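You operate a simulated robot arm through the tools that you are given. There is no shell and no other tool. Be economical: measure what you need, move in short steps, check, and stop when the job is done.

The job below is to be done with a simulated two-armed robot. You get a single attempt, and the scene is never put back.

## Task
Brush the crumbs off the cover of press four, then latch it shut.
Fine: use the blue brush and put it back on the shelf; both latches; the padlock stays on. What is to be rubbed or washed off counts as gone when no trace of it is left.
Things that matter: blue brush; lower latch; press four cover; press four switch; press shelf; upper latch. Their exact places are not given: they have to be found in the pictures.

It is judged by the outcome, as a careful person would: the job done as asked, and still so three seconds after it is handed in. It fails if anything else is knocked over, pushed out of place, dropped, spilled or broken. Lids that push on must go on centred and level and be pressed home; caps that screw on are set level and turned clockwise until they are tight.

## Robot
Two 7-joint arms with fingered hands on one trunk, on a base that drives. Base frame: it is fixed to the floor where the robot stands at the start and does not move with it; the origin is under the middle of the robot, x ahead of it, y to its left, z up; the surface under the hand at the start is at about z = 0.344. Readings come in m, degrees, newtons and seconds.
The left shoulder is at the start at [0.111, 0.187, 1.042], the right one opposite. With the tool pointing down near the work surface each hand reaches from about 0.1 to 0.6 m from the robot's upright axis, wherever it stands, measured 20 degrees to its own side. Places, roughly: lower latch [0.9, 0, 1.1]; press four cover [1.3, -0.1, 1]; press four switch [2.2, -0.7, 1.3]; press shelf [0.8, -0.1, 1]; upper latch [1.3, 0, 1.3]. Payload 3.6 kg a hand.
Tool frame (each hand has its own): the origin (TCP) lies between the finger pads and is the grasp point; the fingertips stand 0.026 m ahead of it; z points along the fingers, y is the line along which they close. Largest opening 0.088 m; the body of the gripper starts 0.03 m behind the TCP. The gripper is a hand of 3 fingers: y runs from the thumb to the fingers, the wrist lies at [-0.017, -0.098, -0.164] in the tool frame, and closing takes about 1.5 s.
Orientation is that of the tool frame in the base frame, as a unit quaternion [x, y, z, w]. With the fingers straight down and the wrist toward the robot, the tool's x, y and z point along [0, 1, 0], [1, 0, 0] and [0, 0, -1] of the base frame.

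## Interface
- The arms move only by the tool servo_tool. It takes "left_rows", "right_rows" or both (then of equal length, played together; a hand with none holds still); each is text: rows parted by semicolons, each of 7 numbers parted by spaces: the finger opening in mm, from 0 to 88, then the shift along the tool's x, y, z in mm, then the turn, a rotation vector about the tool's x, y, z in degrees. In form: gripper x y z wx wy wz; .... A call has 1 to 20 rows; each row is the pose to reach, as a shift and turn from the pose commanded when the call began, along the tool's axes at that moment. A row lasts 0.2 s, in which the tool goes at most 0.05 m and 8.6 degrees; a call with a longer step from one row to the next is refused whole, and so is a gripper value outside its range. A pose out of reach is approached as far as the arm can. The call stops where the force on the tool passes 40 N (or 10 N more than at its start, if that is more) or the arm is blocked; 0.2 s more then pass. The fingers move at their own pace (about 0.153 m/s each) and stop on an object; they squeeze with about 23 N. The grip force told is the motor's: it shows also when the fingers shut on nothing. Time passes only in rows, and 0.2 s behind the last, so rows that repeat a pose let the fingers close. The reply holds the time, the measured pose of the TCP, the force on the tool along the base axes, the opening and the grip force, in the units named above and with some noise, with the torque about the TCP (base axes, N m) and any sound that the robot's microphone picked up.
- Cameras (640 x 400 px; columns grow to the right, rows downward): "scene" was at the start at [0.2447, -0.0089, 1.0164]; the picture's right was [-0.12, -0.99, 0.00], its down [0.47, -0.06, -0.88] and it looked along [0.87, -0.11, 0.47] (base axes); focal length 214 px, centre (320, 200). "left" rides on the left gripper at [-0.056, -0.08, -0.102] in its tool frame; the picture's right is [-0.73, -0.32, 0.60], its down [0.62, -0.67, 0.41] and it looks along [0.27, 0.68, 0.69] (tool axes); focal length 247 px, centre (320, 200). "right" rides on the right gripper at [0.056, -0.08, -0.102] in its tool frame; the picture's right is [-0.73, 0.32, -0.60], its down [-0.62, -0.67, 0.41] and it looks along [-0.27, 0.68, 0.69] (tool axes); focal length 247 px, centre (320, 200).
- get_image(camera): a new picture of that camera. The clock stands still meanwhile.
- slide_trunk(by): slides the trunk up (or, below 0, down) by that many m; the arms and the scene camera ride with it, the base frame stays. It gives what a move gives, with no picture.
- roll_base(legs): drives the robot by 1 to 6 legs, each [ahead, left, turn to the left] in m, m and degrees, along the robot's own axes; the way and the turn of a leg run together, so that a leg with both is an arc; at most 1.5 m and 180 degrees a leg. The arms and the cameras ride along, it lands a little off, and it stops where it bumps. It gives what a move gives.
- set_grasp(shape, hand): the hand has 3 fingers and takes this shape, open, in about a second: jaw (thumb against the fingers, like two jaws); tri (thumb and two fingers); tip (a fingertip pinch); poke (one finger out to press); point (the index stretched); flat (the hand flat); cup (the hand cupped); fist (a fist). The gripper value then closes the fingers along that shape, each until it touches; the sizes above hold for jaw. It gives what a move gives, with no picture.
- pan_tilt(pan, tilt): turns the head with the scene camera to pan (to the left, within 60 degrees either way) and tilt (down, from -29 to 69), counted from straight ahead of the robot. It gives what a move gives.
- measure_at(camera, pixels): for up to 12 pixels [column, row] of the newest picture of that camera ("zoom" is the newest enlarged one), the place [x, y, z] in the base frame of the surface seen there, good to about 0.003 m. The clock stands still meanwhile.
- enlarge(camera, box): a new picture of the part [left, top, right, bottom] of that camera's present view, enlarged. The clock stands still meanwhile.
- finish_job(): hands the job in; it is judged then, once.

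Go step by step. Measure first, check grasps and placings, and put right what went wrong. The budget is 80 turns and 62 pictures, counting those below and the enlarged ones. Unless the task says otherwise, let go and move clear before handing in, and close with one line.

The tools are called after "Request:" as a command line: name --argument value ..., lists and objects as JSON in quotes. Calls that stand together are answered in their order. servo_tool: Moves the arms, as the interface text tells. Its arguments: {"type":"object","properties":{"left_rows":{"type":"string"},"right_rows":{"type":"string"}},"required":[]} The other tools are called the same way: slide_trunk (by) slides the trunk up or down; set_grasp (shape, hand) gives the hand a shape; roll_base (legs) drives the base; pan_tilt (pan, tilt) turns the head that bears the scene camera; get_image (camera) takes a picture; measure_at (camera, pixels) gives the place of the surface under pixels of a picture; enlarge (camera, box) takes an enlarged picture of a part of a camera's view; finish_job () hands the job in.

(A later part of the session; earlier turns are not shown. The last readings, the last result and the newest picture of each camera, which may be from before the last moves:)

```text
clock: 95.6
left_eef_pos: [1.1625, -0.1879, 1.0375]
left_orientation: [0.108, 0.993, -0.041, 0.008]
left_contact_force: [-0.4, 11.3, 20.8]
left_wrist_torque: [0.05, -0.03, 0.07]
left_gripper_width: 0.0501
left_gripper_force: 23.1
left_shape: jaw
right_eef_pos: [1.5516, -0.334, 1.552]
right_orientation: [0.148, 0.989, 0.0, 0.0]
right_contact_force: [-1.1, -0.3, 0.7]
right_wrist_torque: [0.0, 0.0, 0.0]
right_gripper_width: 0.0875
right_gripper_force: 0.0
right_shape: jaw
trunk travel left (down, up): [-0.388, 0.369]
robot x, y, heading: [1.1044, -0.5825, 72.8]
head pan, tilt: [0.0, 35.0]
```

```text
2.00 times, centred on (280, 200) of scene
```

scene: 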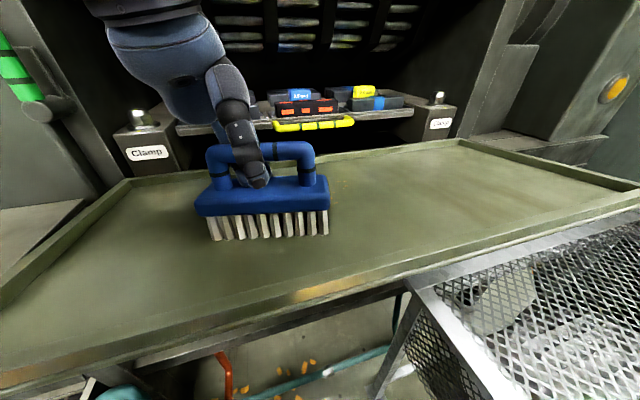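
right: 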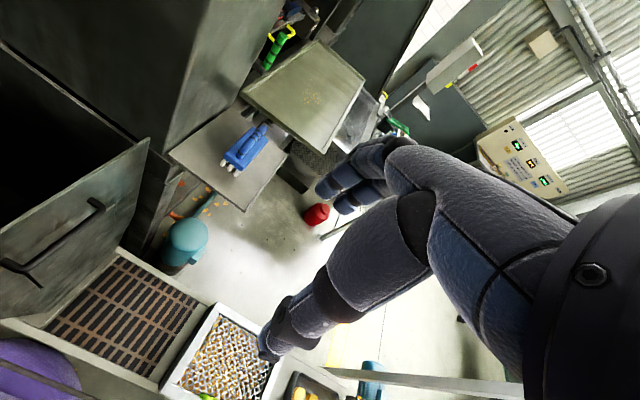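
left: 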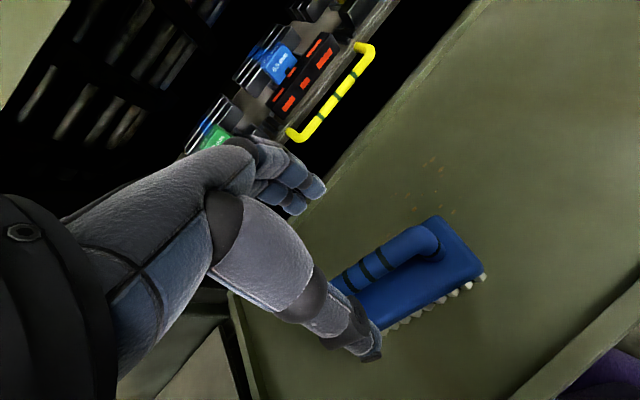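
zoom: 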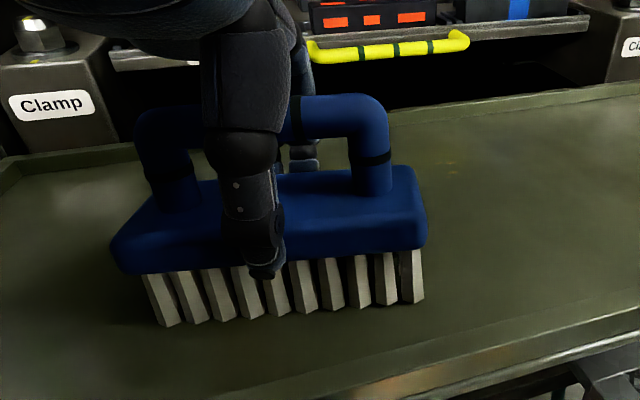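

About 21 N steady, and the brush is firmly held; that swath looks clean. Next the right swath (70 mm to the right), then a last pass on the left side.

Request:
servo_tool --left_rows "0 -40 20 0 0 0 0; 0 -70 55 0 0 0 0; 0 -70 90 0 0 0 0; 0 -70 125 0 0 0 0; 0 -70 90 0 0 0 0; 0 -70 55 0 0 0 0; 0 -70 20 0 0 0 0; 0 -70 55 0 0 0 0; 0 -70 90 0 0 0 0; 0 -70 125 0 0 0 0; 0 -70 90 0 0 0 0; 0 -70 55 0 0 0 0; 0 -70 20 0 0 0 0; 0 -35 10 0 0 0 0; 0 0 30 0 0 0 0; 0 15 65 0 0 0 0; 0 15 100 0 0 0 0; 0 15 65 0 0 0 0; 0 15 30 0 0 0 0; 0 15 0 0 0 0 0"

Request:
servo_tool --left_rows "0 0 0 -25 0 0 0; 0 20 0 -55 0 0 0; 0 50 20 -85 0 0 0; 0 85 35 -110 0 0 0; 0 115 50 -110 0 0 0; 0 115 50 -110 0 0 0"

Request:
enlarge --camera "scene" --box '[120, 120, 440, 320]'

```text
clock: 99.8
left_eef_pos: [1.1488, -0.1871, 1.039]
left_orientation: [0.11, 0.993, -0.045, 0.005]
left_contact_force: [1.2, -0.2, -1.9]
left_wrist_torque: [0.01, -0.03, -0.01]
left_gripper_width: 0.0484
left_gripper_force: 22.9
left_shape: jaw
right_eef_pos: [1.5529, -0.3357, 1.5513]
right_orientation: [0.148, 0.989, 0.002, 0.0]
right_contact_force: [0.6, -0.1, -0.1]
right_wrist_torque: [0.02, 0.0, 0.0]
right_gripper_width: 0.0876
right_gripper_force: 0.1
right_shape: jaw
trunk travel left (down, up): [-0.388, 0.369]
robot x, y, heading: [1.0994, -0.5834, 73.2]
head pan, tilt: [0.0, 35.0]
```

```text
clock: 101.2
left_eef_pos: [1.0492, -0.1034, 1.139]
left_orientation: [0.111, 0.993, -0.044, 0.006]
left_contact_force: [-1.1, 0.4, -1.5]
left_wrist_torque: [0.02, -0.02, 0.0]
left_gripper_width: 0.0485
left_gripper_force: 23.4
left_shape: jaw
right_eef_pos: [1.5537, -0.3342, 1.5509]
right_orientation: [0.148, 0.989, 0.0, 0.0]
right_contact_force: [-0.4, -0.3, -0.5]
right_wrist_torque: [0.0, 0.01, -0.03]
right_gripper_width: 0.0877
right_gripper_force: 0.0
right_shape: jaw
trunk travel left (down, up): [-0.388, 0.369]
robot x, y, heading: [1.1032, -0.5855, 73.1]
head pan, tilt: [0.0, 35.0]
```

```text
2.00 times, centred on (280, 220) of scene
```

zoom: 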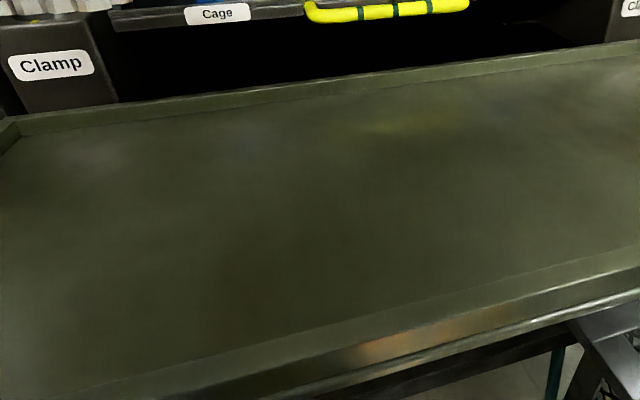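

The cover looks clean. Now to return the brush: pull the hand back 80 mm and move the base to its earlier place facing the shelf.

Request:
servo_tool --left_rows "0 0 -40 -5 0 0 0; 0 0 -80 -10 0 0 0; 0 0 -80 -10 0 0 0"

Request:
roll_base --legs '[[0, 0, 17], [-0.03, 0.12, 0]]'

Request:
get_image --camera "scene"

```text
clock: 102.0
left_eef_pos: [1.0314, -0.1797, 1.1556]
left_orientation: [0.11, 0.993, -0.045, 0.005]
left_contact_force: [0.1, -0.3, -1.8]
left_wrist_torque: [0.02, 0.0, 0.02]
left_gripper_width: 0.0484
left_gripper_force: 23.3
left_shape: jaw
right_eef_pos: [1.5524, -0.3342, 1.5504]
right_orientation: [0.149, 0.989, 0.0, -0.001]
right_contact_force: [0.6, 0.5, -0.4]
right_wrist_torque: [0.0, -0.01, 0.01]
right_gripper_width: 0.0877
right_gripper_force: 0.0
right_shape: jaw
trunk travel left (down, up): [-0.388, 0.369]
robot x, y, heading: [1.1012, -0.5853, 73.0]
head pan, tilt: [0.0, 35.0]
```

```text
clock: 104.2
left_eef_pos: [0.7954, -0.2506, 1.1555]
left_orientation: [-0.04, 0.998, -0.043, 0.013]
left_contact_force: [0.1, -0.1, -1.0]
left_wrist_torque: [0.02, -0.01, -0.02]
left_gripper_width: 0.0486
left_gripper_force: 22.6
left_shape: jaw
right_eef_pos: [1.34, -0.2432, 1.5526]
right_orientation: [-0.003, 1.0, -0.001, 0.002]
right_contact_force: [0.0, 0.5, 0.4]
right_wrist_torque: [0.01, -0.03, -0.05]
right_gripper_width: 0.0877
right_gripper_force: 0.1
right_shape: jaw
trunk travel left (down, up): [-0.388, 0.369]
robot x, y, heading: [0.9827, -0.6144, 90.1]
head pan, tilt: [0.0, 35.0]
```

```text
13 pictures are left
```

scene: 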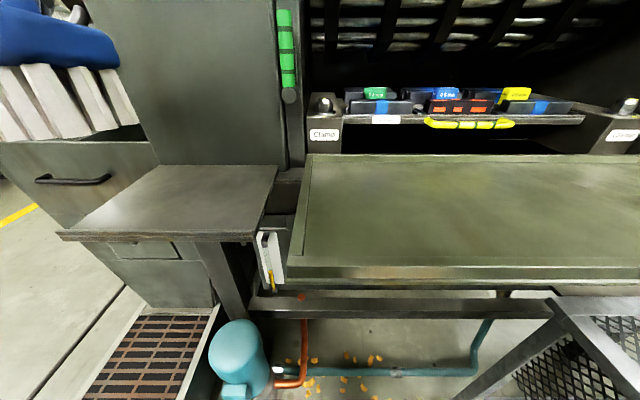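

The cover looks clean from this side too. I'll carry the brush over the shelf spot [0.787,−0.107], level it, and lower to about 1 cm above the shelf.

Request:
servo_tool --left_rows "0 -1 37 0 -2 0 2; 0 -2 74 5 -5 0 4; 0 -4 110 15 -5 0 4.6; 0 -5 147 27 -5 0 4.6; 0 -6 150 65 -5 0 4.6; 0 -7 153 100 -5 0 4.6; 0 -7.4 154 114 -5 0 4.6; 0 -7.4 154 114 -5 0 4.6"

Request:
get_image --camera "scene"

Request:
measure_at --camera "scene" --pixels '[[135, 185], [160, 185], [190, 185], [210, 185], [135, 165], [190, 165], [240, 200], [200, 225]]'

```text
clock: 106.0
left_eef_pos: [0.7963, -0.1066, 1.0275]
left_orientation: [0.0, 1.0, 0.002, 0.013]
left_contact_force: [0.4, -0.8, -1.0]
left_wrist_torque: [0.0, 0.0, 0.01]
left_gripper_width: 0.0488
left_gripper_force: 22.7
left_shape: jaw
right_eef_pos: [1.3417, -0.2423, 1.5518]
right_orientation: [-0.003, 1.0, 0.0, -0.001]
right_contact_force: [-0.7, 0.7, 0.3]
right_wrist_torque: [0.04, 0.0, -0.05]
right_gripper_width: 0.0876
right_gripper_force: 0.0
right_shape: jaw
trunk travel left (down, up): [-0.388, 0.369]
robot x, y, heading: [0.9808, -0.613, 90.2]
head pan, tilt: [0.0, 35.0]
```

```text
12 pictures are left
```

scene: 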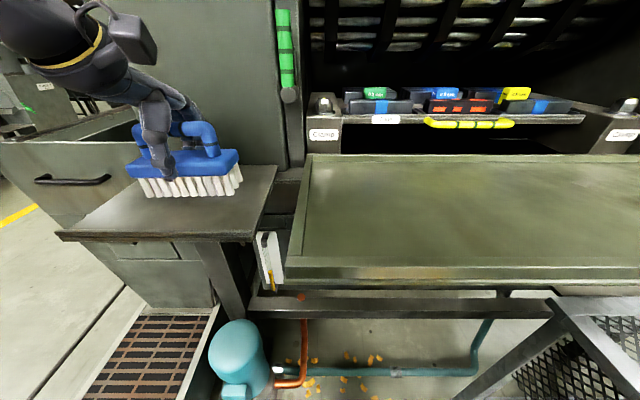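

```text
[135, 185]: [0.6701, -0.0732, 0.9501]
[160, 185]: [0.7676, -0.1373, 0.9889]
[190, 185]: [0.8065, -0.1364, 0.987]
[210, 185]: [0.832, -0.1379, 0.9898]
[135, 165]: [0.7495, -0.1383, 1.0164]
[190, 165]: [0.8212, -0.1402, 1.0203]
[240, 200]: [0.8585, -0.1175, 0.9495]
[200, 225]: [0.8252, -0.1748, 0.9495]
```

Level and over the shelf. Lowering to contact.

Request:
servo_tool --left_rows "0 6 0 4 0 0 0; 0 8 0 7 0 0 0; 0 8 0 9 0 0 0; 0 8 0 11 0 0 0; 0 8 0 11 0 0 0"

```text
clock: 107.2
left_eef_pos: [0.7882, -0.106, 1.0175]
left_orientation: [0.0, 1.0, 0.002, 0.013]
left_contact_force: [0.4, 0.6, -1.4]
left_wrist_torque: [-0.01, 0.02, -0.03]
left_gripper_width: 0.0486
left_gripper_force: 22.7
left_shape: jaw
right_eef_pos: [1.341, -0.2433, 1.5529]
right_orientation: [-0.002, 1.0, 0.0, 0.001]
right_contact_force: [0.4, 0.2, -0.1]
right_wrist_torque: [0.0, -0.01, -0.04]
right_gripper_width: 0.0879
right_gripper_force: 0.0
right_shape: jaw
trunk travel left (down, up): [-0.388, 0.369]
robot x, y, heading: [0.9854, -0.6152, 90.3]
head pan, tilt: [0.0, 35.0]
```

No contact yet; a few more millimetres.

Request:
servo_tool --left_rows "0 0 0 2 0 0 0; 0 0 0 4 0 0 0; 0 0 0 4 0 0 0"

```text
clock: 108.0
left_eef_pos: [0.7879, -0.1069, 1.0136]
left_orientation: [0.0, 1.0, 0.0, 0.012]
left_contact_force: [-0.2, 0.2, -1.5]
left_wrist_torque: [-0.01, 0.03, -0.02]
left_gripper_width: 0.049
left_gripper_force: 22.8
left_shape: jaw
right_eef_pos: [1.3419, -0.2433, 1.551]
right_orientation: [-0.002, 1.0, -0.001, 0.001]
right_contact_force: [-1.0, -0.5, 0.7]
right_wrist_torque: [-0.05, 0.01, -0.06]
right_gripper_width: 0.0878
right_gripper_force: 0.0
right_shape: jaw
trunk travel left (down, up): [-0.388, 0.369]
robot x, y, heading: [0.9867, -0.6176, 89.9]
head pan, tilt: [0.0, 35.0]
```

Request:
servo_tool --left_rows "0 0 0 2 0 0 0; 0 0 0 4 0 0 0; 0 0 0 4 0 0 0"

Request:
enlarge --camera "scene" --box '[60, 90, 280, 240]'

Request:
measure_at --camera "zoom" --pixels '[[230, 290], [300, 295], [380, 290], [480, 285], [270, 240], [450, 240], [300, 330]]'

```text
clock: 108.8
left_eef_pos: [0.7885, -0.1073, 1.0098]
left_orientation: [0.0, 1.0, 0.001, 0.012]
left_contact_force: [0.7, 0.5, -0.3]
left_wrist_torque: [0.03, 0.06, 0.02]
left_gripper_width: 0.0485
left_gripper_force: 23.2
left_shape: jaw
right_eef_pos: [1.3413, -0.2424, 1.5514]
right_orientation: [-0.002, 1.0, 0.001, 0.0]
right_contact_force: [0.4, 0.4, 0.9]
right_wrist_torque: [-0.02, 0.01, -0.01]
right_gripper_width: 0.0877
right_gripper_force: 0.1
right_shape: jaw
trunk travel left (down, up): [-0.388, 0.369]
robot x, y, heading: [0.9897, -0.618, 90.1]
head pan, tilt: [0.0, 35.0]
```

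```text
2.67 times, centred on (170, 165) of scene
```

zoom: 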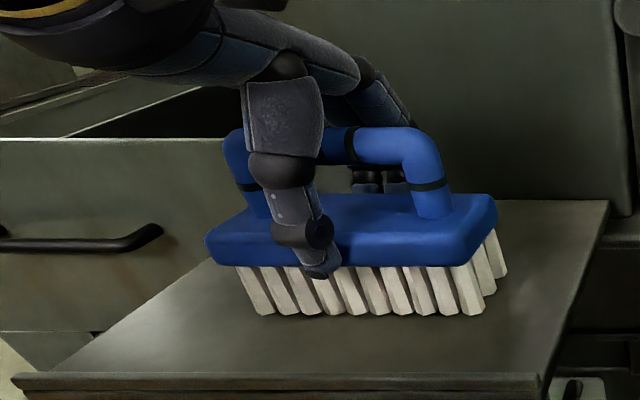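

```text
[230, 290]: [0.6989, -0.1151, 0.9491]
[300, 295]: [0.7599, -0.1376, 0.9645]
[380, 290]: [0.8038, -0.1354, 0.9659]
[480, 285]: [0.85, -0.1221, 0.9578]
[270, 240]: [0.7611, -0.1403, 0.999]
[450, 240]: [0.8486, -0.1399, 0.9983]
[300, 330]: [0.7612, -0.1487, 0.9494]
```

The bristles just touch (weight partly off). 1.5 mm more, then open and rise straight up.

Request:
servo_tool --left_rows "0 0 0 1.5 0 0 0; 0 0 0 1.5 0 0 0; 60 0 0 1.5 0 0 0; 80 0 0 1.5 0 0 0; 80 0 0 1.5 0 0 0; 80 0 0 -20 0 0 0; 80 0 0 -50 0 0 0; 80 0 -20 -90 0 0 0; 80 0 -60 -120 0 0 0; 80 0 -100 -150 0 0 0; 80 0 -100 -150 0 0 0"

Request:
get_image --camera "scene"

```text
clock: 111.2
left_eef_pos: [0.7826, -0.2074, 1.1598]
left_orientation: [0.0, 1.0, 0.001, 0.013]
left_contact_force: [-0.1, 0.6, -1.0]
left_wrist_torque: [0.02, 0.0, 0.01]
left_gripper_width: 0.08
left_gripper_force: 0.1
left_shape: jaw
right_eef_pos: [1.3396, -0.2423, 1.5511]
right_orientation: [-0.003, 1.0, 0.001, 0.0]
right_contact_force: [-0.4, 0.7, -0.7]
right_wrist_torque: [0.01, 0.0, 0.01]
right_gripper_width: 0.0876
right_gripper_force: 0.0
right_shape: jaw
trunk travel left (down, up): [-0.388, 0.369]
robot x, y, heading: [0.9858, -0.6201, 90.0]
head pan, tilt: [0.0, 35.0]
```

```text
10 pictures are left
```

scene: 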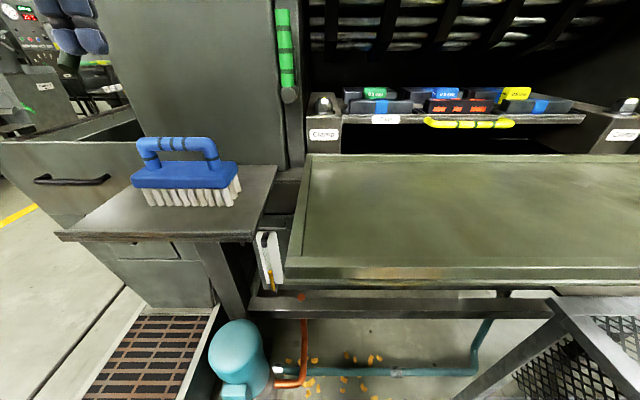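

The brush is back on the shelf. Next the cover: I'll back off 0.18 m so the right hand can come from below its front edge, shut the right fingers, and turn that hand to point forward.

Request:
roll_base --legs '[[-0.18, 0, 0]]'

Request:
servo_tool --right_rows "0 10 0 20 -8 0 0; 0 20 0 40 -16 0 0; 0 30 0 60 -24 0 0; 0 40 0 80 -32 0 0; 0 50 0 100 -40 0 0; 0 50 0 120 -48 0 0; 0 50 0 140 -56 0 0; 0 50 0 160 -64 0 0; 0 50 0 180 -72 0 0; 0 50 0 200 -80 0 0; 0 50 0 220 -88 0 0; 0 50 0 240 -90 0 0; 0 50 0 240 -90 0 0"

Request:
measure_at --camera "scene" --pixels '[[286, 30], [288, 80], [290, 97], [300, 260], [600, 262], [600, 285], [450, 265], [450, 272], [320, 155], [500, 290]]'

```text
clock: 112.7
left_eef_pos: [0.7834, -0.3919, 1.1592]
left_orientation: [0.001, 1.0, 0.002, 0.013]
left_contact_force: [0.7, -0.9, 0.1]
left_wrist_torque: [-0.02, 0.03, 0.01]
left_gripper_width: 0.0795
left_gripper_force: 0.1
left_shape: jaw
right_eef_pos: [1.343, -0.4296, 1.5515]
right_orientation: [-0.002, 1.0, 0.001, 0.0]
right_contact_force: [0.2, 0.2, 0.3]
right_wrist_torque: [0.04, -0.02, 0.0]
right_gripper_width: 0.0879
right_gripper_force: 0.0
right_shape: jaw
trunk travel left (down, up): [-0.388, 0.369]
robot x, y, heading: [0.9811, -0.8002, 90.0]
head pan, tilt: [0.0, 35.0]
```

```text
clock: 115.5
left_eef_pos: [0.7842, -0.3913, 1.1608]
left_orientation: [0.001, 1.0, 0.001, 0.011]
left_contact_force: [0.5, 0.9, -0.5]
left_wrist_torque: [0.03, 0.01, 0.0]
left_gripper_width: 0.0797
left_gripper_force: 0.1
left_shape: jaw
right_eef_pos: [1.3638, -0.4099, 1.2763]
right_orientation: [-0.035, 0.719, 0.695, -0.005]
right_contact_force: [0.9, 0.0, 0.8]
right_wrist_torque: [-0.04, -0.01, 0.02]
right_gripper_width: 0.0
right_gripper_force: 23.0
right_shape: jaw
right hand out of reach, approached as far as the arm can: row 7, 8, 9, 10, 11, 12, 13
trunk travel left (down, up): [-0.388, 0.369]
robot x, y, heading: [0.9829, -0.804, 90.3]
head pan, tilt: [0.0, 35.0]
```

```text
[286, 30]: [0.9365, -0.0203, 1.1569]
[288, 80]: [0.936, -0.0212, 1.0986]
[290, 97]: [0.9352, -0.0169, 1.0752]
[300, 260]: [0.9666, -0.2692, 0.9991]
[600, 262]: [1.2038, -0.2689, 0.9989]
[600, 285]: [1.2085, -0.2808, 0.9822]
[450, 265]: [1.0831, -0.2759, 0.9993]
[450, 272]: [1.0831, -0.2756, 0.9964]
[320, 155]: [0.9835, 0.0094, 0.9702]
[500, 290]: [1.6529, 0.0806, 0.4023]
```

The right hand now points forward at [1.364,−0.41,1.276]. I'll check with a scene picture before lowering it below the cover edge.

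Request:
get_image --camera "scene"

Request:
measure_at --camera "scene" --pixels '[[300, 190], [360, 190], [400, 190], [440, 182], [340, 178], [440, 176], [270, 30], [270, 60], [560, 180], [400, 215], [480, 235], [560, 215]]'

```text
9 pictures are left
```

scene: 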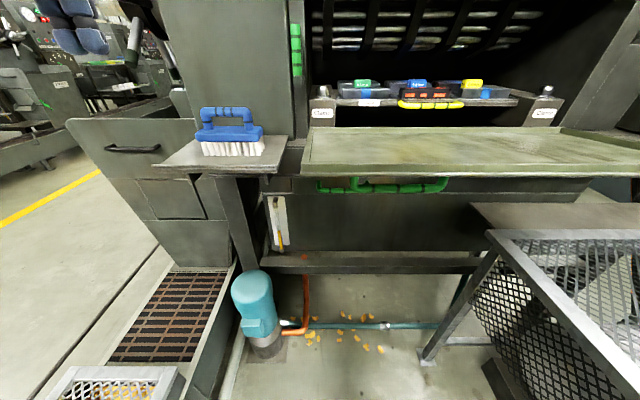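

```text
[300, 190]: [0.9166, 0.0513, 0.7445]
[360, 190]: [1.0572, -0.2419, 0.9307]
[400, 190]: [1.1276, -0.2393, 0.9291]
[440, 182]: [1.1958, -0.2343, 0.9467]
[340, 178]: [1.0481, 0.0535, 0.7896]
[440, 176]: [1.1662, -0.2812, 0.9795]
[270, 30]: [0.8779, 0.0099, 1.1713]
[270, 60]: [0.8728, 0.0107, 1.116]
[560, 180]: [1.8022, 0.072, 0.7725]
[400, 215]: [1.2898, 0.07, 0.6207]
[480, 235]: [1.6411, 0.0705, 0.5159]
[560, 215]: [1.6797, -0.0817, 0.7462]
```

The cover's green handle bar hangs at x 1.04–1.20, y −0.24, z 0.93. I'll bring the right hand down in front of the cover, to the right of that bar.

Request:
servo_tool --right_rows "0 0 -40 0 0 0 0; 0 0 -80 0 0 0 0; 0 0 -120 0 0 0 0; 0 5 -160 0 0 0 0; 0 10 -200 0 0 0 0; 0 15 -240 0 0 0 0; 0 20 -280 0 0 0 0; 0 20 -320 0 0 0 0; 0 20 -320 0 0 0 0"

```text
clock: 117.5
left_eef_pos: [0.7841, -0.3927, 1.1593]
left_orientation: [0.0, 1.0, 0.001, 0.012]
left_contact_force: [-0.1, -0.4, 0.8]
left_wrist_torque: [0.03, 0.03, 0.02]
left_gripper_width: 0.0799
left_gripper_force: 0.0
left_shape: jaw
right_eef_pos: [1.4499, -0.4867, 1.1004]
right_orientation: [-0.035, 0.72, 0.693, -0.005]
right_contact_force: [-0.4, -0.1, -0.1]
right_wrist_torque: [-0.01, 0.0, -0.01]
right_gripper_width: 0.0
right_gripper_force: 23.0
right_shape: jaw
right hand out of reach, approached as far as the arm can: row 1, 2, 3, 4, 5, 6, 7, 8, 9
trunk travel left (down, up): [-0.388, 0.369]
robot x, y, heading: [0.985, -0.8008, 90.0]
head pan, tilt: [0.0, 35.0]
```

The arm is too folded for that pose so close to the body. I'll back off another 0.25 m (and slightly right) and try again.

Request:
roll_base --legs '[[-0.25, -0.08, 0]]'

Request:
servo_tool --right_rows "0 30 0 20 0 0 0; 0 60 0 40 0 0 0; 0 80 0 80 0 0 0; 0 80 0 120 0 0 0; 0 80 0 120 0 0 0; 0 80 0 120 0 0 0; 0 80 0 120 0 0 0"

```text
clock: 119.4
left_eef_pos: [0.8654, -0.6418, 1.1591]
left_orientation: [0.001, 1.0, 0.001, 0.013]
left_contact_force: [0.3, -0.2, 0.0]
left_wrist_torque: [0.0, 0.0, -0.01]
left_gripper_width: 0.0796
left_gripper_force: 0.0
left_shape: jaw
right_eef_pos: [1.53, -0.7403, 1.1007]
right_orientation: [-0.034, 0.72, 0.693, -0.004]
right_contact_force: [-0.1, 0.5, 0.0]
right_wrist_torque: [-0.02, 0.0, -0.01]
right_gripper_width: 0.0
right_gripper_force: 22.7
right_shape: jaw
trunk travel left (down, up): [-0.388, 0.369]
robot x, y, heading: [1.0639, -1.0521, 90.0]
head pan, tilt: [0.0, 35.0]
```

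```text
clock: 121.0
left_eef_pos: [0.8656, -0.6429, 1.1591]
left_orientation: [0.002, 1.0, 0.001, 0.012]
left_contact_force: [-0.1, 0.8, 0.1]
left_wrist_torque: [-0.03, 0.01, -0.01]
left_gripper_width: 0.0798
left_gripper_force: 0.1
left_shape: jaw
right_eef_pos: [1.4962, -0.6936, 1.1589]
right_orientation: [-0.034, 0.72, 0.693, -0.005]
right_contact_force: [-0.6, 0.4, -0.9]
right_wrist_torque: [0.0, 0.02, 0.0]
right_gripper_width: 0.0001
right_gripper_force: 23.0
right_shape: jaw
right hand out of reach, approached as far as the arm can: row 1, 2, 3, 4, 5, 6, 7
trunk travel left (down, up): [-0.388, 0.369]
robot x, y, heading: [1.0688, -1.0496, 90.2]
head pan, tilt: [0.0, 35.0]
```

The fingers-straight-forward pose is beyond this arm's wrist. I'll use a 45° tilt instead (reachable), which lets the closed fingers wedge under the cover's front edge; turn the right hand back to that.

Request:
servo_tool --right_rows "0 0 0 0 8 0 0; 0 0 0 0 16 0 0; 0 0 0 0 24 0 0; 0 0 0 0 32 0 0; 0 0 0 0 40 0 0; 0 0 0 0 45 0 0; 0 0 0 0 45 0 0; 0 0 0 0 45 0 0"

```text
clock: 122.8
left_eef_pos: [0.8658, -0.6428, 1.1592]
left_orientation: [0.002, 1.0, 0.001, 0.012]
left_contact_force: [-0.4, 0.4, -0.1]
left_wrist_torque: [-0.01, 0.01, -0.01]
left_gripper_width: 0.0797
left_gripper_force: 0.1
left_shape: jaw
right_eef_pos: [1.4934, -0.6854, 1.159]
right_orientation: [-0.036, 0.931, 0.364, 0.008]
right_contact_force: [-0.5, -0.1, -0.2]
right_wrist_torque: [0.0, -0.01, -0.01]
right_gripper_width: 0.0001
right_gripper_force: 22.7
right_shape: jaw
right hand out of reach, approached as far as the arm can: row 5, 6, 7, 8
trunk travel left (down, up): [-0.388, 0.369]
robot x, y, heading: [1.0654, -1.0516, 90.1]
head pan, tilt: [0.0, 35.0]
```

Tilt is now about 43°. I'll move the right hand to a comfortable place in front, [1.30,−0.66,1.05].

Request:
servo_tool --right_rows "0 40 -8 18 0 0 0; 0 80 -16 36 0 0 0; 0 120 -24 55 0 0 0; 0 160 -33 75 0 0 0; 0 196 -41 99 0 0 0; 0 196 -41 99 0 0 0; 0 196 -41 99 0 0 0"

```text
clock: 124.4
left_eef_pos: [0.8656, -0.6419, 1.1594]
left_orientation: [0.001, 1.0, 0.001, 0.012]
left_contact_force: [0.2, 0.3, 0.8]
left_wrist_torque: [0.02, -0.02, 0.01]
left_gripper_width: 0.0799
left_gripper_force: 0.0
left_shape: jaw
right_eef_pos: [1.4475, -0.6658, 1.0872]
right_orientation: [-0.036, 0.931, 0.364, 0.008]
right_contact_force: [0.0, 0.5, -0.4]
right_wrist_torque: [-0.01, 0.03, -0.03]
right_gripper_width: 0.0
right_gripper_force: 23.3
right_shape: jaw
right hand out of reach, approached as far as the arm can: row 1, 2, 3, 4, 5, 6, 7
trunk travel left (down, up): [-0.388, 0.369]
robot x, y, heading: [1.0677, -1.0515, 90.2]
head pan, tilt: [0.0, 35.0]
```

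Still limited so close in. I'll test further out, where the forearm can stretch: [1.25,−0.42,1.0].

Request:
servo_tool --right_rows "0 23 17 29 0 0 0; 0 46 34 58 0 0 0; 0 69 51 87 0 0 0; 0 92 68 116 0 0 0; 0 115 85 145 0 0 0; 0 139 102 175 0 0 0; 0 162 119 204 0 0 0; 0 185 136 233 0 0 0; 0 185 136 233 0 0 0; 0 185 136 233 0 0 0"

```text
clock: 126.6
left_eef_pos: [0.8643, -0.6415, 1.1596]
left_orientation: [0.002, 1.0, 0.001, 0.012]
left_contact_force: [0.4, 0.2, 0.8]
left_wrist_torque: [0.0, 0.0, -0.01]
left_gripper_width: 0.08
left_gripper_force: 0.1
left_shape: jaw
right_eef_pos: [1.4458, -0.6191, 1.135]
right_orientation: [-0.034, 0.931, 0.364, 0.008]
right_contact_force: [0.6, -0.3, -0.1]
right_wrist_torque: [0.02, 0.0, 0.02]
right_gripper_width: 0.0001
right_gripper_force: 23.3
right_shape: jaw
right hand out of reach, approached as far as the arm can: row 1, 2, 3, 4, 5, 6, 7, 8, 9, 10
trunk travel left (down, up): [-0.388, 0.369]
robot x, y, heading: [1.0643, -1.0524, 90.2]
head pan, tilt: [0.0, 35.0]
```

That config is stuck at a wrist limit because the shoulder is high. Lowering the trunk should let the hand point forward; first I'll bring the right hand in, to a mild tilt away from the table.

Request:
servo_tool --right_rows "0 25 8 -6 7 0 0; 0 50 16 -12 14 0 0; 0 75 24 -18 21 0 0; 0 100 32 -24 28 0 0; 0 130 40 -30 33 0 0; 0 160 48 -36 33 0 0; 0 193 58 -45 33 0 0; 0 193 58 -45 33 0 0; 0 193 58 -45 33 0 0"

Request:
roll_base --legs '[[0, 0.07, 0]]'

```text
clock: 128.6
left_eef_pos: [0.8634, -0.6416, 1.1587]
left_orientation: [0.001, 1.0, 0.001, 0.013]
left_contact_force: [0.1, -0.2, -0.5]
left_wrist_torque: [0.01, 0.01, 0.0]
left_gripper_width: 0.0801
left_gripper_force: 0.1
left_shape: jaw
right_eef_pos: [1.2451, -0.596, 1.2]
right_orientation: [-0.031, 0.996, 0.086, 0.018]
right_contact_force: [0.0, -0.8, 0.6]
right_wrist_torque: [0.01, -0.01, 0.01]
right_gripper_width: 0.0
right_gripper_force: 23.1
right_shape: jaw
trunk travel left (down, up): [-0.388, 0.369]
robot x, y, heading: [1.065, -1.0524, 89.9]
head pan, tilt: [0.0, 35.0]
```

```text
clock: 129.6
left_eef_pos: [0.7927, -0.6406, 1.1591]
left_orientation: [0.002, 1.0, 0.001, 0.013]
left_contact_force: [-1.0, -0.5, -0.6]
left_wrist_torque: [-0.01, -0.03, -0.01]
left_gripper_width: 0.0801
left_gripper_force: 0.1
left_shape: jaw
right_eef_pos: [1.1739, -0.5972, 1.1995]
right_orientation: [-0.03, 0.996, 0.086, 0.018]
right_contact_force: [-1.1, 0.3, 0.3]
right_wrist_torque: [-0.02, -0.03, -0.02]
right_gripper_width: 0.0001
right_gripper_force: 22.8
right_shape: jaw
trunk travel left (down, up): [-0.388, 0.369]
robot x, y, heading: [0.9973, -1.0509, 90.1]
head pan, tilt: [0.0, 35.0]
```

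About a dozen turns remain, so I'll combine steps: lower the trunk 0.35 m, bring the right hand forward with a 65° tilt just in front of and below the cover edge, aim the head level, and look.

Request:
slide_trunk --by -0.35

Request:
servo_tool --right_rows "0 -14 25 1 -8 0 0; 0 -28 50 3 -16 0 0; 0 -42 76 4 -24 0 0; 0 -56 102 6 -32 0 0; 0 -70 127 7 -40 0 0; 0 -84 152 9 -48 0 0; 0 -96 178 10 -55 0 0; 0 -96 178 10 -55 0 0; 0 -96 178 10 -55 0 0"

Request:
pan_tilt --pan -10 --tilt 0

Request:
get_image --camera "scene"

```text
clock: 133.0
left_eef_pos: [0.7887, -0.5787, 0.7174]
left_orientation: [0.0, 0.991, -0.135, 0.016]
left_contact_force: [0.4, -0.4, -0.5]
left_wrist_torque: [0.01, 0.02, -0.01]
left_gripper_width: 0.0799
left_gripper_force: 0.1
left_shape: jaw
right_eef_pos: [1.1694, -0.5432, 0.7843]
right_orientation: [-0.032, 0.999, -0.01, 0.018]
right_contact_force: [-0.1, -0.1, 0.0]
right_wrist_torque: [0.01, -0.02, -0.01]
right_gripper_width: 0.0002
right_gripper_force: 22.5
right_shape: jaw
trunk travel left (down, up): [-0.038, 0.719]
robot x, y, heading: [0.9937, -1.0477, 90.1]
head pan, tilt: [0.0, 35.0]
heard: click
```

```text
clock: 134.6
left_eef_pos: [0.7641, -0.5716, 0.7148]
left_orientation: [-0.019, 0.991, -0.134, 0.024]
left_contact_force: [-0.4, -0.5, -0.6]
left_wrist_torque: [0.02, 0.02, -0.02]
left_gripper_width: 0.0801
left_gripper_force: 0.1
left_shape: jaw
right_eef_pos: [1.2511, -0.4051, 0.8189]
right_orientation: [-0.03, 0.943, 0.324, 0.066]
right_contact_force: [0.2, 0.1, -0.2]
right_wrist_torque: [-0.03, -0.03, 0.01]
right_gripper_width: 0.0004
right_gripper_force: 23.5
right_shape: jaw
right hand out of reach, approached as far as the arm can: row 5, 6, 7
trunk travel left (down, up): [-0.038, 0.719]
robot x, y, heading: [0.9977, -1.0358, 92.0]
head pan, tilt: [0.0, 35.0]
stopped in row 7 (right hand): the arm was blocked; the commanded pose is now the measured one
```

```text
clock: 135.6
left_eef_pos: [0.766, -0.5716, 0.718]
left_orientation: [-0.018, 0.991, -0.134, 0.023]
left_contact_force: [-0.1, 0.7, -0.1]
left_wrist_torque: [0.01, 0.0, 0.02]
left_gripper_width: 0.0802
left_gripper_force: 0.1
left_shape: jaw
right_eef_pos: [1.2517, -0.4057, 0.8184]
right_orientation: [-0.03, 0.944, 0.323, 0.064]
right_contact_force: [0.4, 0.0, 0.8]
right_wrist_torque: [0.0, 0.02, 0.0]
right_gripper_width: 0.0
right_gripper_force: 23.2
right_shape: jaw
trunk travel left (down, up): [-0.038, 0.719]
robot x, y, heading: [0.9955, -1.0364, 92.3]
head pan, tilt: [-10.0, 0.0]
```

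```text
8 pictures are left
```

scene: 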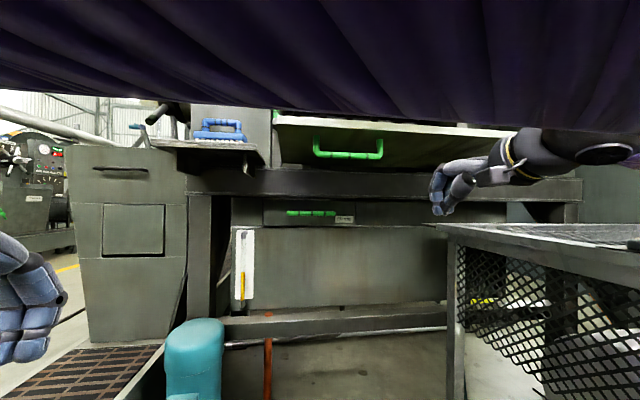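

The hand is at [1.25,−0.406,0.818] with 38° tilt, entirely below the cover level (hand seen at 440,195), though the elbow seemed blocked toward the table. I'll ease the base 4 cm left, drive the hand under the cover, then raise the trunk so the hand lifts it.

Request:
roll_base --legs '[[0, 0.04, -2], [0.17, 0, 0]]'

Request:
slide_trunk --by 0.13

Request:
get_image --camera "scene"

```text
clock: 136.2
left_eef_pos: [0.764, -0.5713, 0.7157]
left_orientation: [-0.021, 0.99, -0.135, 0.023]
left_contact_force: [0.3, -0.2, -0.6]
left_wrist_torque: [-0.03, 0.0, 0.01]
left_gripper_width: 0.0799
left_gripper_force: 0.1
left_shape: jaw
right_eef_pos: [1.2541, -0.4044, 0.8186]
right_orientation: [-0.028, 0.943, 0.325, 0.067]
right_contact_force: [-0.4, -0.1, -0.2]
right_wrist_torque: [-0.03, -0.01, 0.01]
right_gripper_width: 0.0
right_gripper_force: 23.0
right_shape: jaw
trunk travel left (down, up): [-0.038, 0.719]
robot x, y, heading: [0.9922, -1.0359, 92.5]
head pan, tilt: [-10.0, 0.0]
stopped in leg 1: the robot was blocked; the commanded pose is now the measured one
```

```text
clock: 137.8
left_eef_pos: [0.7744, -0.5669, 0.8458]
left_orientation: [-0.02, 0.99, -0.138, 0.015]
left_contact_force: [0.7, 0.4, -0.5]
left_wrist_torque: [0.02, 0.0, -0.01]
left_gripper_width: 0.08
left_gripper_force: 0.1
left_shape: jaw
right_eef_pos: [1.2649, -0.4003, 0.9405]
right_orientation: [-0.027, 0.946, 0.319, 0.059]
right_contact_force: [0.0, 0.9, -0.3]
right_wrist_torque: [0.01, -0.01, 0.01]
right_gripper_width: 0.0001
right_gripper_force: 22.8
right_shape: jaw
trunk travel left (down, up): [-0.168, 0.589]
robot x, y, heading: [0.9922, -1.0369, 92.1]
head pan, tilt: [-10.0, 0.0]
```

```text
7 pictures are left
```

scene: 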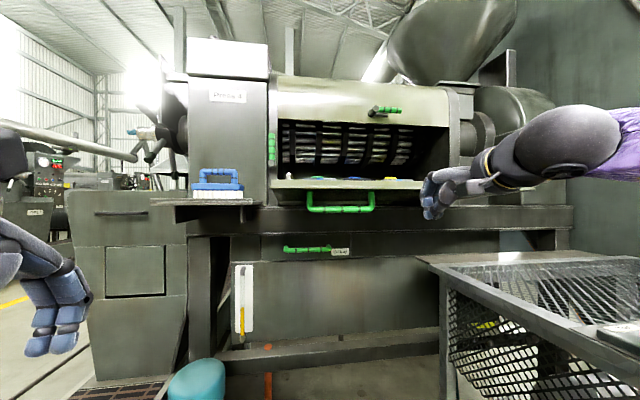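

The base was blocked to the left (probably by the motor), and the hand is still in front of the cover. I'll lower 0.10 m, drive straight ahead, then raise again.

Request:
slide_trunk --by -0.1

Request:
roll_base --legs '[[0.17, -0.02, -1]]'

Request:
slide_trunk --by 0.17

Request:
get_image --camera "scene"

```text
clock: 139.2
left_eef_pos: [0.7748, -0.5679, 0.7467]
left_orientation: [-0.02, 0.99, -0.137, 0.016]
left_contact_force: [0.0, 0.1, -0.4]
left_wrist_torque: [0.02, 0.02, 0.01]
left_gripper_width: 0.0797
left_gripper_force: 0.0
left_shape: jaw
right_eef_pos: [1.2636, -0.3999, 0.8421]
right_orientation: [-0.026, 0.945, 0.321, 0.058]
right_contact_force: [0.6, 0.5, -0.2]
right_wrist_torque: [-0.01, -0.02, 0.03]
right_gripper_width: 0.0
right_gripper_force: 22.9
right_shape: jaw
trunk travel left (down, up): [-0.068, 0.689]
robot x, y, heading: [0.9956, -1.0326, 92.2]
head pan, tilt: [-10.0, 0.0]
```

```text
clock: 140.5
left_eef_pos: [0.81, -0.4703, 0.7532]
left_orientation: [0.029, 0.991, -0.13, 0.013]
left_contact_force: [0.4, 0.1, 0.5]
left_wrist_torque: [0.02, -0.05, -0.01]
left_gripper_width: 0.0801
left_gripper_force: 0.1
left_shape: jaw
right_eef_pos: [1.2875, -0.3553, 0.8452]
right_orientation: [-0.004, 0.945, 0.321, 0.056]
right_contact_force: [1.3, -0.4, 0.3]
right_wrist_torque: [-0.03, 0.0, 0.04]
right_gripper_width: 0.0002
right_gripper_force: 23.1
right_shape: jaw
trunk travel left (down, up): [-0.068, 0.689]
robot x, y, heading: [0.9828, -0.9515, 87.3]
head pan, tilt: [-10.0, 0.0]
heard: click
stopped in leg 1: the robot was blocked; the commanded pose is now the measured one
```

```text
clock: 142.4
left_eef_pos: [0.8284, -0.4655, 0.9174]
left_orientation: [0.029, 0.99, -0.139, 0.0]
left_contact_force: [-0.3, 0.0, -1.0]
left_wrist_torque: [0.02, 0.01, -0.04]
left_gripper_width: 0.0797
left_gripper_force: 0.0
left_shape: jaw
right_eef_pos: [1.313, -0.3492, 1.0016]
right_orientation: [0.006, 0.948, 0.315, 0.051]
right_contact_force: [0.8, 0.0, 0.0]
right_wrist_torque: [0.0, -0.03, 0.02]
right_gripper_width: 0.0001
right_gripper_force: 23.3
right_shape: jaw
trunk travel left (down, up): [-0.238, 0.519]
robot x, y, heading: [0.9893, -0.9527, 86.5]
head pan, tilt: [-10.0, 0.0]
heard: click
```

```text
6 pictures are left
```

scene: 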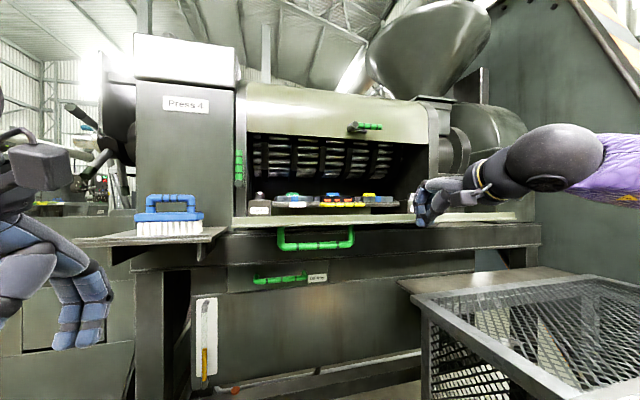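

Blocked again, likely elbow against the table when low. At this trunk height I'll reach down and forward with the arm itself to get under the edge, then raise the trunk a little and look.

Request:
servo_tool --right_rows "0 3 -21 28 0 0 0; 0 6 -42 56 0 0 0; 0 10 -63 84 0 0 0; 0 13 -84 112 0 0 0; 0 19 -62 128 0 0 0; 0 25 -40 144 0 0 0; 0 32 -18 160 0 0 0; 0 38 4 176 0 0 0; 0 38 4 176 0 0 0; 0 38 4 176 0 0 0"

Request:
slide_trunk --by 0.1

Request:
get_image --camera "scene"

```text
clock: 144.6
left_eef_pos: [0.8275, -0.4668, 0.9182]
left_orientation: [0.029, 0.99, -0.138, 0.001]
left_contact_force: [0.7, 0.3, -0.9]
left_wrist_torque: [0.0, 0.03, 0.03]
left_gripper_width: 0.0799
left_gripper_force: 0.0
left_shape: jaw
right_eef_pos: [1.3133, -0.3231, 0.8952]
right_orientation: [-0.036, 0.948, 0.314, 0.023]
right_contact_force: [1.2, 0.0, -0.3]
right_wrist_torque: [0.03, -0.01, -0.03]
right_gripper_width: 0.0
right_gripper_force: 23.1
right_shape: jaw
right hand out of reach, approached as far as the arm can: row 1, 2, 3, 4, 5, 6, 7, 8, 9, 10
trunk travel left (down, up): [-0.238, 0.519]
robot x, y, heading: [0.9905, -0.9511, 86.5]
head pan, tilt: [-10.0, 0.0]
```

```text
clock: 145.9
left_eef_pos: [0.8278, -0.465, 1.0179]
left_orientation: [0.029, 0.99, -0.138, 0.0]
left_contact_force: [0.2, -0.4, -0.1]
left_wrist_torque: [0.03, 0.01, 0.0]
left_gripper_width: 0.0799
left_gripper_force: 0.0
left_shape: jaw
right_eef_pos: [1.3099, -0.3247, 0.9957]
right_orientation: [-0.036, 0.949, 0.313, 0.023]
right_contact_force: [-0.4, 0.3, -0.6]
right_wrist_torque: [-0.01, -0.02, 0.04]
right_gripper_width: 0.0
right_gripper_force: 22.9
right_shape: jaw
trunk travel left (down, up): [-0.338, 0.419]
robot x, y, heading: [0.9891, -0.9484, 86.3]
head pan, tilt: [-10.0, 0.0]
```

```text
5 pictures are left
```

scene: 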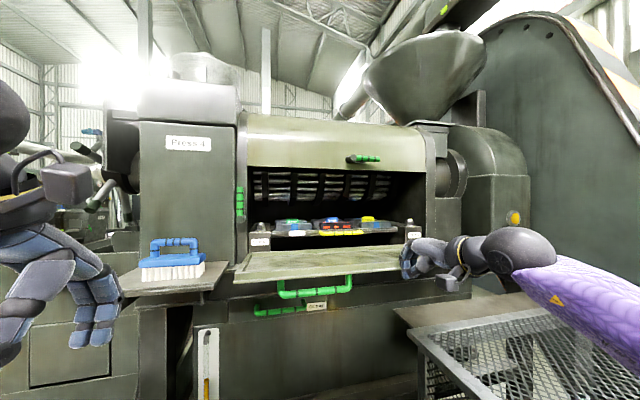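

With the arm now lower relative to the trunk, the same trick may work without the elbow hitting the table. Lower 0.13 m, drive ahead 0.13 m (hand beneath the edge), raise 0.2 m, and look.

Request:
slide_trunk --by -0.13

Request:
roll_base --legs '[[0.13, 0, 0]]'

Request:
slide_trunk --by 0.2

Request:
get_image --camera "scene"

```text
clock: 147.5
left_eef_pos: [0.8269, -0.4657, 0.8883]
left_orientation: [0.029, 0.99, -0.138, 0.001]
left_contact_force: [-0.3, 0.1, 0.3]
left_wrist_torque: [0.0, 0.01, -0.05]
left_gripper_width: 0.0799
left_gripper_force: 0.1
left_shape: jaw
right_eef_pos: [1.3103, -0.3249, 0.8655]
right_orientation: [-0.037, 0.949, 0.312, 0.021]
right_contact_force: [-0.7, 0.3, 0.3]
right_wrist_torque: [0.0, -0.01, 0.03]
right_gripper_width: 0.0
right_gripper_force: 23.3
right_shape: jaw
trunk travel left (down, up): [-0.208, 0.549]
robot x, y, heading: [0.9922, -0.95, 86.6]
head pan, tilt: [-10.0, 0.0]
```

```text
clock: 148.7
left_eef_pos: [0.8333, -0.369, 0.8912]
left_orientation: [0.033, 0.99, -0.134, 0.003]
left_contact_force: [0.3, 0.6, -0.4]
left_wrist_torque: [-0.03, 0.03, -0.02]
left_gripper_width: 0.0796
left_gripper_force: 0.0
left_shape: jaw
right_eef_pos: [1.3236, -0.2401, 0.8544]
right_orientation: [-0.029, 0.953, 0.301, 0.027]
right_contact_force: [0.2, 0.6, -0.5]
right_wrist_torque: [-0.01, -0.03, -0.02]
right_gripper_width: 0.0001
right_gripper_force: 23.5
right_shape: jaw
trunk travel left (down, up): [-0.208, 0.549]
robot x, y, heading: [0.9952, -0.8547, 86.0]
head pan, tilt: [-10.0, 0.0]
stopped in leg 1: the robot was blocked; the commanded pose is now the measured one
```

```text
clock: 150.9
left_eef_pos: [0.8373, -0.3633, 1.0884]
left_orientation: [0.032, 0.99, -0.139, 0.0]
left_contact_force: [0.1, 0.2, -0.7]
left_wrist_torque: [-0.03, 0.02, 0.0]
left_gripper_width: 0.0801
left_gripper_force: 0.2
left_shape: jaw
right_eef_pos: [1.3264, -0.234, 1.048]
right_orientation: [-0.029, 0.954, 0.298, 0.023]
right_contact_force: [1.6, -7.3, -2.3]
right_wrist_torque: [0.47, 0.07, -0.06]
right_gripper_width: 0.0001
right_gripper_force: 23.2
right_shape: jaw
trunk travel left (down, up): [-0.408, 0.349]
robot x, y, heading: [0.997, -0.8515, 86.1]
head pan, tilt: [-10.0, 0.0]
```

```text
4 pictures are left
```

scene: 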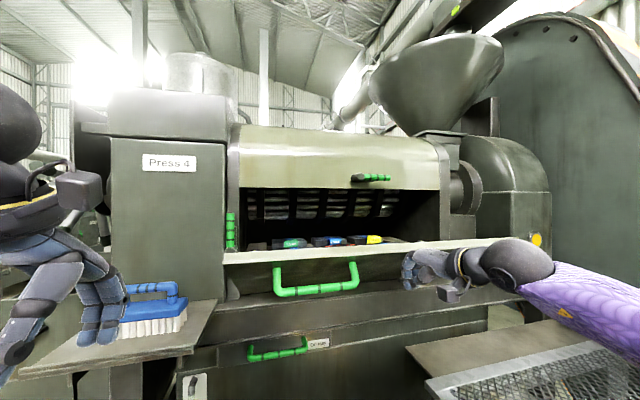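

The hand has lifted the cover (its handle now faces me at 315,280). I'll raise 5 cm more and drive forward so the hand swings it shut.

Request:
slide_trunk --by 0.05

Request:
roll_base --legs '[[0.1, 0, 0], [0.1, 0, 0]]'

Request:
pan_tilt --pan 0 --tilt 15

Request:
get_image --camera "scene"

Request:
measure_at --camera "scene" --pixels '[[320, 200], [400, 200], [320, 150], [400, 150], [320, 100], [400, 100], [240, 150], [240, 100], [480, 150], [480, 100], [320, 60], [280, 200]]'

```text
clock: 151.8
left_eef_pos: [0.8372, -0.3633, 1.1388]
left_orientation: [0.032, 0.99, -0.139, 0.001]
left_contact_force: [0.1, -0.4, 0.4]
left_wrist_torque: [-0.01, -0.02, -0.01]
left_gripper_width: 0.08
left_gripper_force: 0.1
left_shape: jaw
right_eef_pos: [1.3264, -0.2336, 1.0968]
right_orientation: [-0.029, 0.954, 0.298, 0.022]
right_contact_force: [1.2, -5.8, -2.3]
right_wrist_torque: [0.16, 0.0, -0.07]
right_gripper_width: 0.0001
right_gripper_force: 23.1
right_shape: jaw
trunk travel left (down, up): [-0.458, 0.299]
robot x, y, heading: [0.9959, -0.8535, 86.3]
head pan, tilt: [-10.0, 0.0]
```

```text
clock: 153.7
left_eef_pos: [0.8521, -0.1625, 1.1377]
left_orientation: [0.035, 0.99, -0.138, 0.001]
left_contact_force: [-0.4, -0.6, -0.6]
left_wrist_torque: [-0.01, 0.0, 0.0]
left_gripper_width: 0.0798
left_gripper_force: 0.1
left_shape: jaw
right_eef_pos: [1.3428, -0.0365, 1.0962]
right_orientation: [-0.027, 0.954, 0.297, 0.023]
right_contact_force: [0.4, 0.1, -0.7]
right_wrist_torque: [0.02, -0.02, -0.04]
right_gripper_width: 0.0001
right_gripper_force: 23.3
right_shape: jaw
trunk travel left (down, up): [-0.458, 0.299]
robot x, y, heading: [1.0047, -0.6524, 85.9]
head pan, tilt: [-10.0, 0.0]
```

```text
clock: 154.4
left_eef_pos: [0.8523, -0.1654, 1.1389]
left_orientation: [0.035, 0.99, -0.137, 0.0]
left_contact_force: [-0.3, 0.6, -0.7]
left_wrist_torque: [-0.03, 0.0, -0.01]
left_gripper_width: 0.0799
left_gripper_force: 0.0
left_shape: jaw
right_eef_pos: [1.3435, -0.0361, 1.0962]
right_orientation: [-0.027, 0.955, 0.296, 0.023]
right_contact_force: [0.6, 0.9, -0.2]
right_wrist_torque: [0.02, 0.02, 0.01]
right_gripper_width: 0.0
right_gripper_force: 23.2
right_shape: jaw
trunk travel left (down, up): [-0.458, 0.299]
robot x, y, heading: [1.0098, -0.6512, 85.9]
head pan, tilt: [0.0, 15.0]
```

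```text
3 pictures are left
```

scene: 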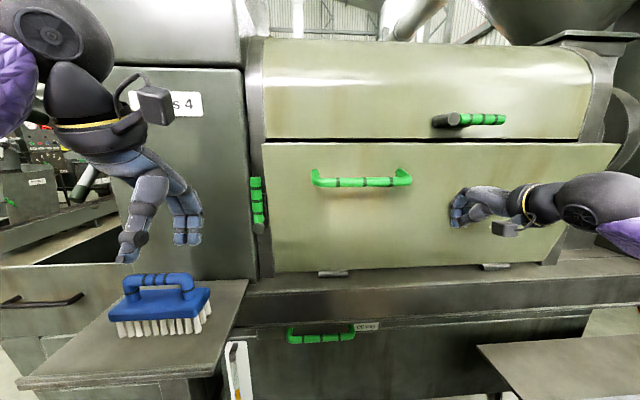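

```text
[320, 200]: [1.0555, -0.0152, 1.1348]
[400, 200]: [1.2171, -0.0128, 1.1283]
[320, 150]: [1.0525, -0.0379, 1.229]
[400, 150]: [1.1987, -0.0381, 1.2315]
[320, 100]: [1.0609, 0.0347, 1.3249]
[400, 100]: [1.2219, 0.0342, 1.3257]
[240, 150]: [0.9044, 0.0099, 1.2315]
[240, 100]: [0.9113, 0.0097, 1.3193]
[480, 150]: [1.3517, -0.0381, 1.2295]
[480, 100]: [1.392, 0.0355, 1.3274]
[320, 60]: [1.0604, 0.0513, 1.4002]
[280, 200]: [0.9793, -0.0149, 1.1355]
```

The cover has swung nearly shut (still leaning out ~13°: y −0.038 at z 1.23). I'll measure both latches, push it home with the base, and meanwhile close and straighten the left hand for the lower latch.

Request:
measure_at --camera "scene" --pixels '[[442, 121], [455, 119], [480, 119], [503, 119], [259, 227], [257, 218], [257, 200], [256, 181], [270, 150], [600, 150], [440, 140], [440, 147]]'

Request:
roll_base --legs '[[0.055, 0, 0]]'

Request:
servo_tool --left_rows "0 0 0 -5 -8 0 0; 0 0 0 -10 -16 0 0; 0 0 0 -15 -24 0 0; 0 0 0 -20 -30 0 0; 0 0 0 -20 -30 0 0; 0 0 0 -20 -30 0 0"

```text
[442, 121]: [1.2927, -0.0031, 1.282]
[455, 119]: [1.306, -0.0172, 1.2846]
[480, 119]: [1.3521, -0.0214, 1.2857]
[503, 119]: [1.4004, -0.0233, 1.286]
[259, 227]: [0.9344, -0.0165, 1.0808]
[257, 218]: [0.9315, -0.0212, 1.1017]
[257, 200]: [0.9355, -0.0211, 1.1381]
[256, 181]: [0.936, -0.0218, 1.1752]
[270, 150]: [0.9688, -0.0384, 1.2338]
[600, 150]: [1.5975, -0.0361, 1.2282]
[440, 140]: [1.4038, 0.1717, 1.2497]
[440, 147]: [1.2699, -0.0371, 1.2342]
```

```text
clock: 155.4
left_eef_pos: [0.8555, -0.1195, 1.1397]
left_orientation: [0.034, 0.99, -0.138, 0.0]
left_contact_force: [-0.5, 0.4, -0.7]
left_wrist_torque: [-0.01, 0.0, 0.0]
left_gripper_width: 0.08
left_gripper_force: 0.2
left_shape: jaw
right_eef_pos: [1.3453, 0.0084, 1.1013]
right_orientation: [-0.028, 0.953, 0.3, 0.022]
right_contact_force: [0.9, -11.6, 1.6]
right_wrist_torque: [0.28, -0.01, -0.06]
right_gripper_width: 0.0
right_gripper_force: 23.0
right_shape: jaw
trunk travel left (down, up): [-0.458, 0.299]
robot x, y, heading: [1.0114, -0.6052, 85.7]
head pan, tilt: [0.0, 15.0]
stopped in leg 1: the force on the tool passed its limit at 95 N (the readings are from after the stop); the commanded pose is now the measured one
```

```text
clock: 156.8
left_eef_pos: [0.8561, -0.1133, 1.158]
left_orientation: [0.033, 0.992, 0.124, 0.009]
left_contact_force: [0.4, -0.4, -0.8]
left_wrist_torque: [0.03, -0.01, 0.04]
left_gripper_width: 0.0002
left_gripper_force: 23.3
left_shape: jaw
right_eef_pos: [1.3443, 0.0084, 1.1023]
right_orientation: [-0.028, 0.953, 0.302, 0.022]
right_contact_force: [1.0, -14.1, 0.7]
right_wrist_torque: [0.34, 0.02, -0.1]
right_gripper_width: 0.0
right_gripper_force: 22.9
right_shape: jaw
trunk travel left (down, up): [-0.458, 0.299]
robot x, y, heading: [1.0132, -0.6035, 85.7]
head pan, tilt: [0.0, 15.0]
5 turns are left
```

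The cover is pressed home (right hand holding with ~14 N). Now the left hand pushes the lower latch arm (pivot [0.935,−0.017,1.08], arm up to z 1.18) clockwise over the cover, then retreats; then a look.

Request:
servo_tool --left_rows "0 -12 37 16 0 0 0; 0 -23.5 74 32.5 0 0 0; 0 -41 76 30.5 0 0 0; 0 -58.5 77.4 28.6 0 0 0; 0 -76 79 28.5 0 0 0; 0 -94.4 80 28.5 0 0 0; 0 -109 79.5 34 0 0 0; 0 -123.2 79.1 40 0 0 0; 0 -131 77 50 0 0 0; 0 -138 75.1 59.7 0 0 0; 0 -142.8 71.2 76.4 0 0 0; 0 -142.8 70 81 0 0 0; 0 -142.8 70 81 0 0 0; 0 -145.4 34.5 67 0 0 0; 0 -148 6.8 34 0 0 0; 0 -110 -20 10 0 0 0; 0 -70 -30 0 0 0 0; 0 -30 -40 0 0 0 0; 0 -30 -40 0 0 0 0"

Request:
get_image --camera "scene"

Request:
measure_at --camera "scene" --pixels '[[257, 200], [257, 218], [290, 235], [300, 228], [440, 118], [470, 116], [320, 150], [320, 200], [400, 150], [400, 220]]'

```text
refused: row 16 steps farther than a row can; nothing moved
```

```text
2 pictures are left
```

scene: 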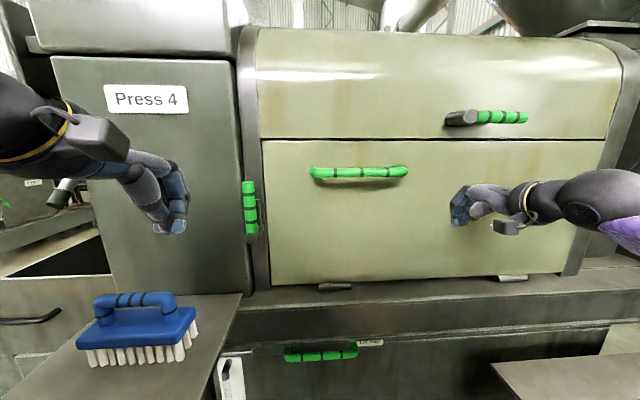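

```text
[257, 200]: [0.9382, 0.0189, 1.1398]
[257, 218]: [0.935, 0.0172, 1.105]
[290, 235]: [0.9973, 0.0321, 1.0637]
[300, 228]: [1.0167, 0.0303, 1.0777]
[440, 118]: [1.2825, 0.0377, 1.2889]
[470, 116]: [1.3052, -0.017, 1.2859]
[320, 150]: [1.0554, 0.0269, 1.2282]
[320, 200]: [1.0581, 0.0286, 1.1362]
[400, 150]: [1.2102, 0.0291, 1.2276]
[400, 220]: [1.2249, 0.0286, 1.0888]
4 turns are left
```

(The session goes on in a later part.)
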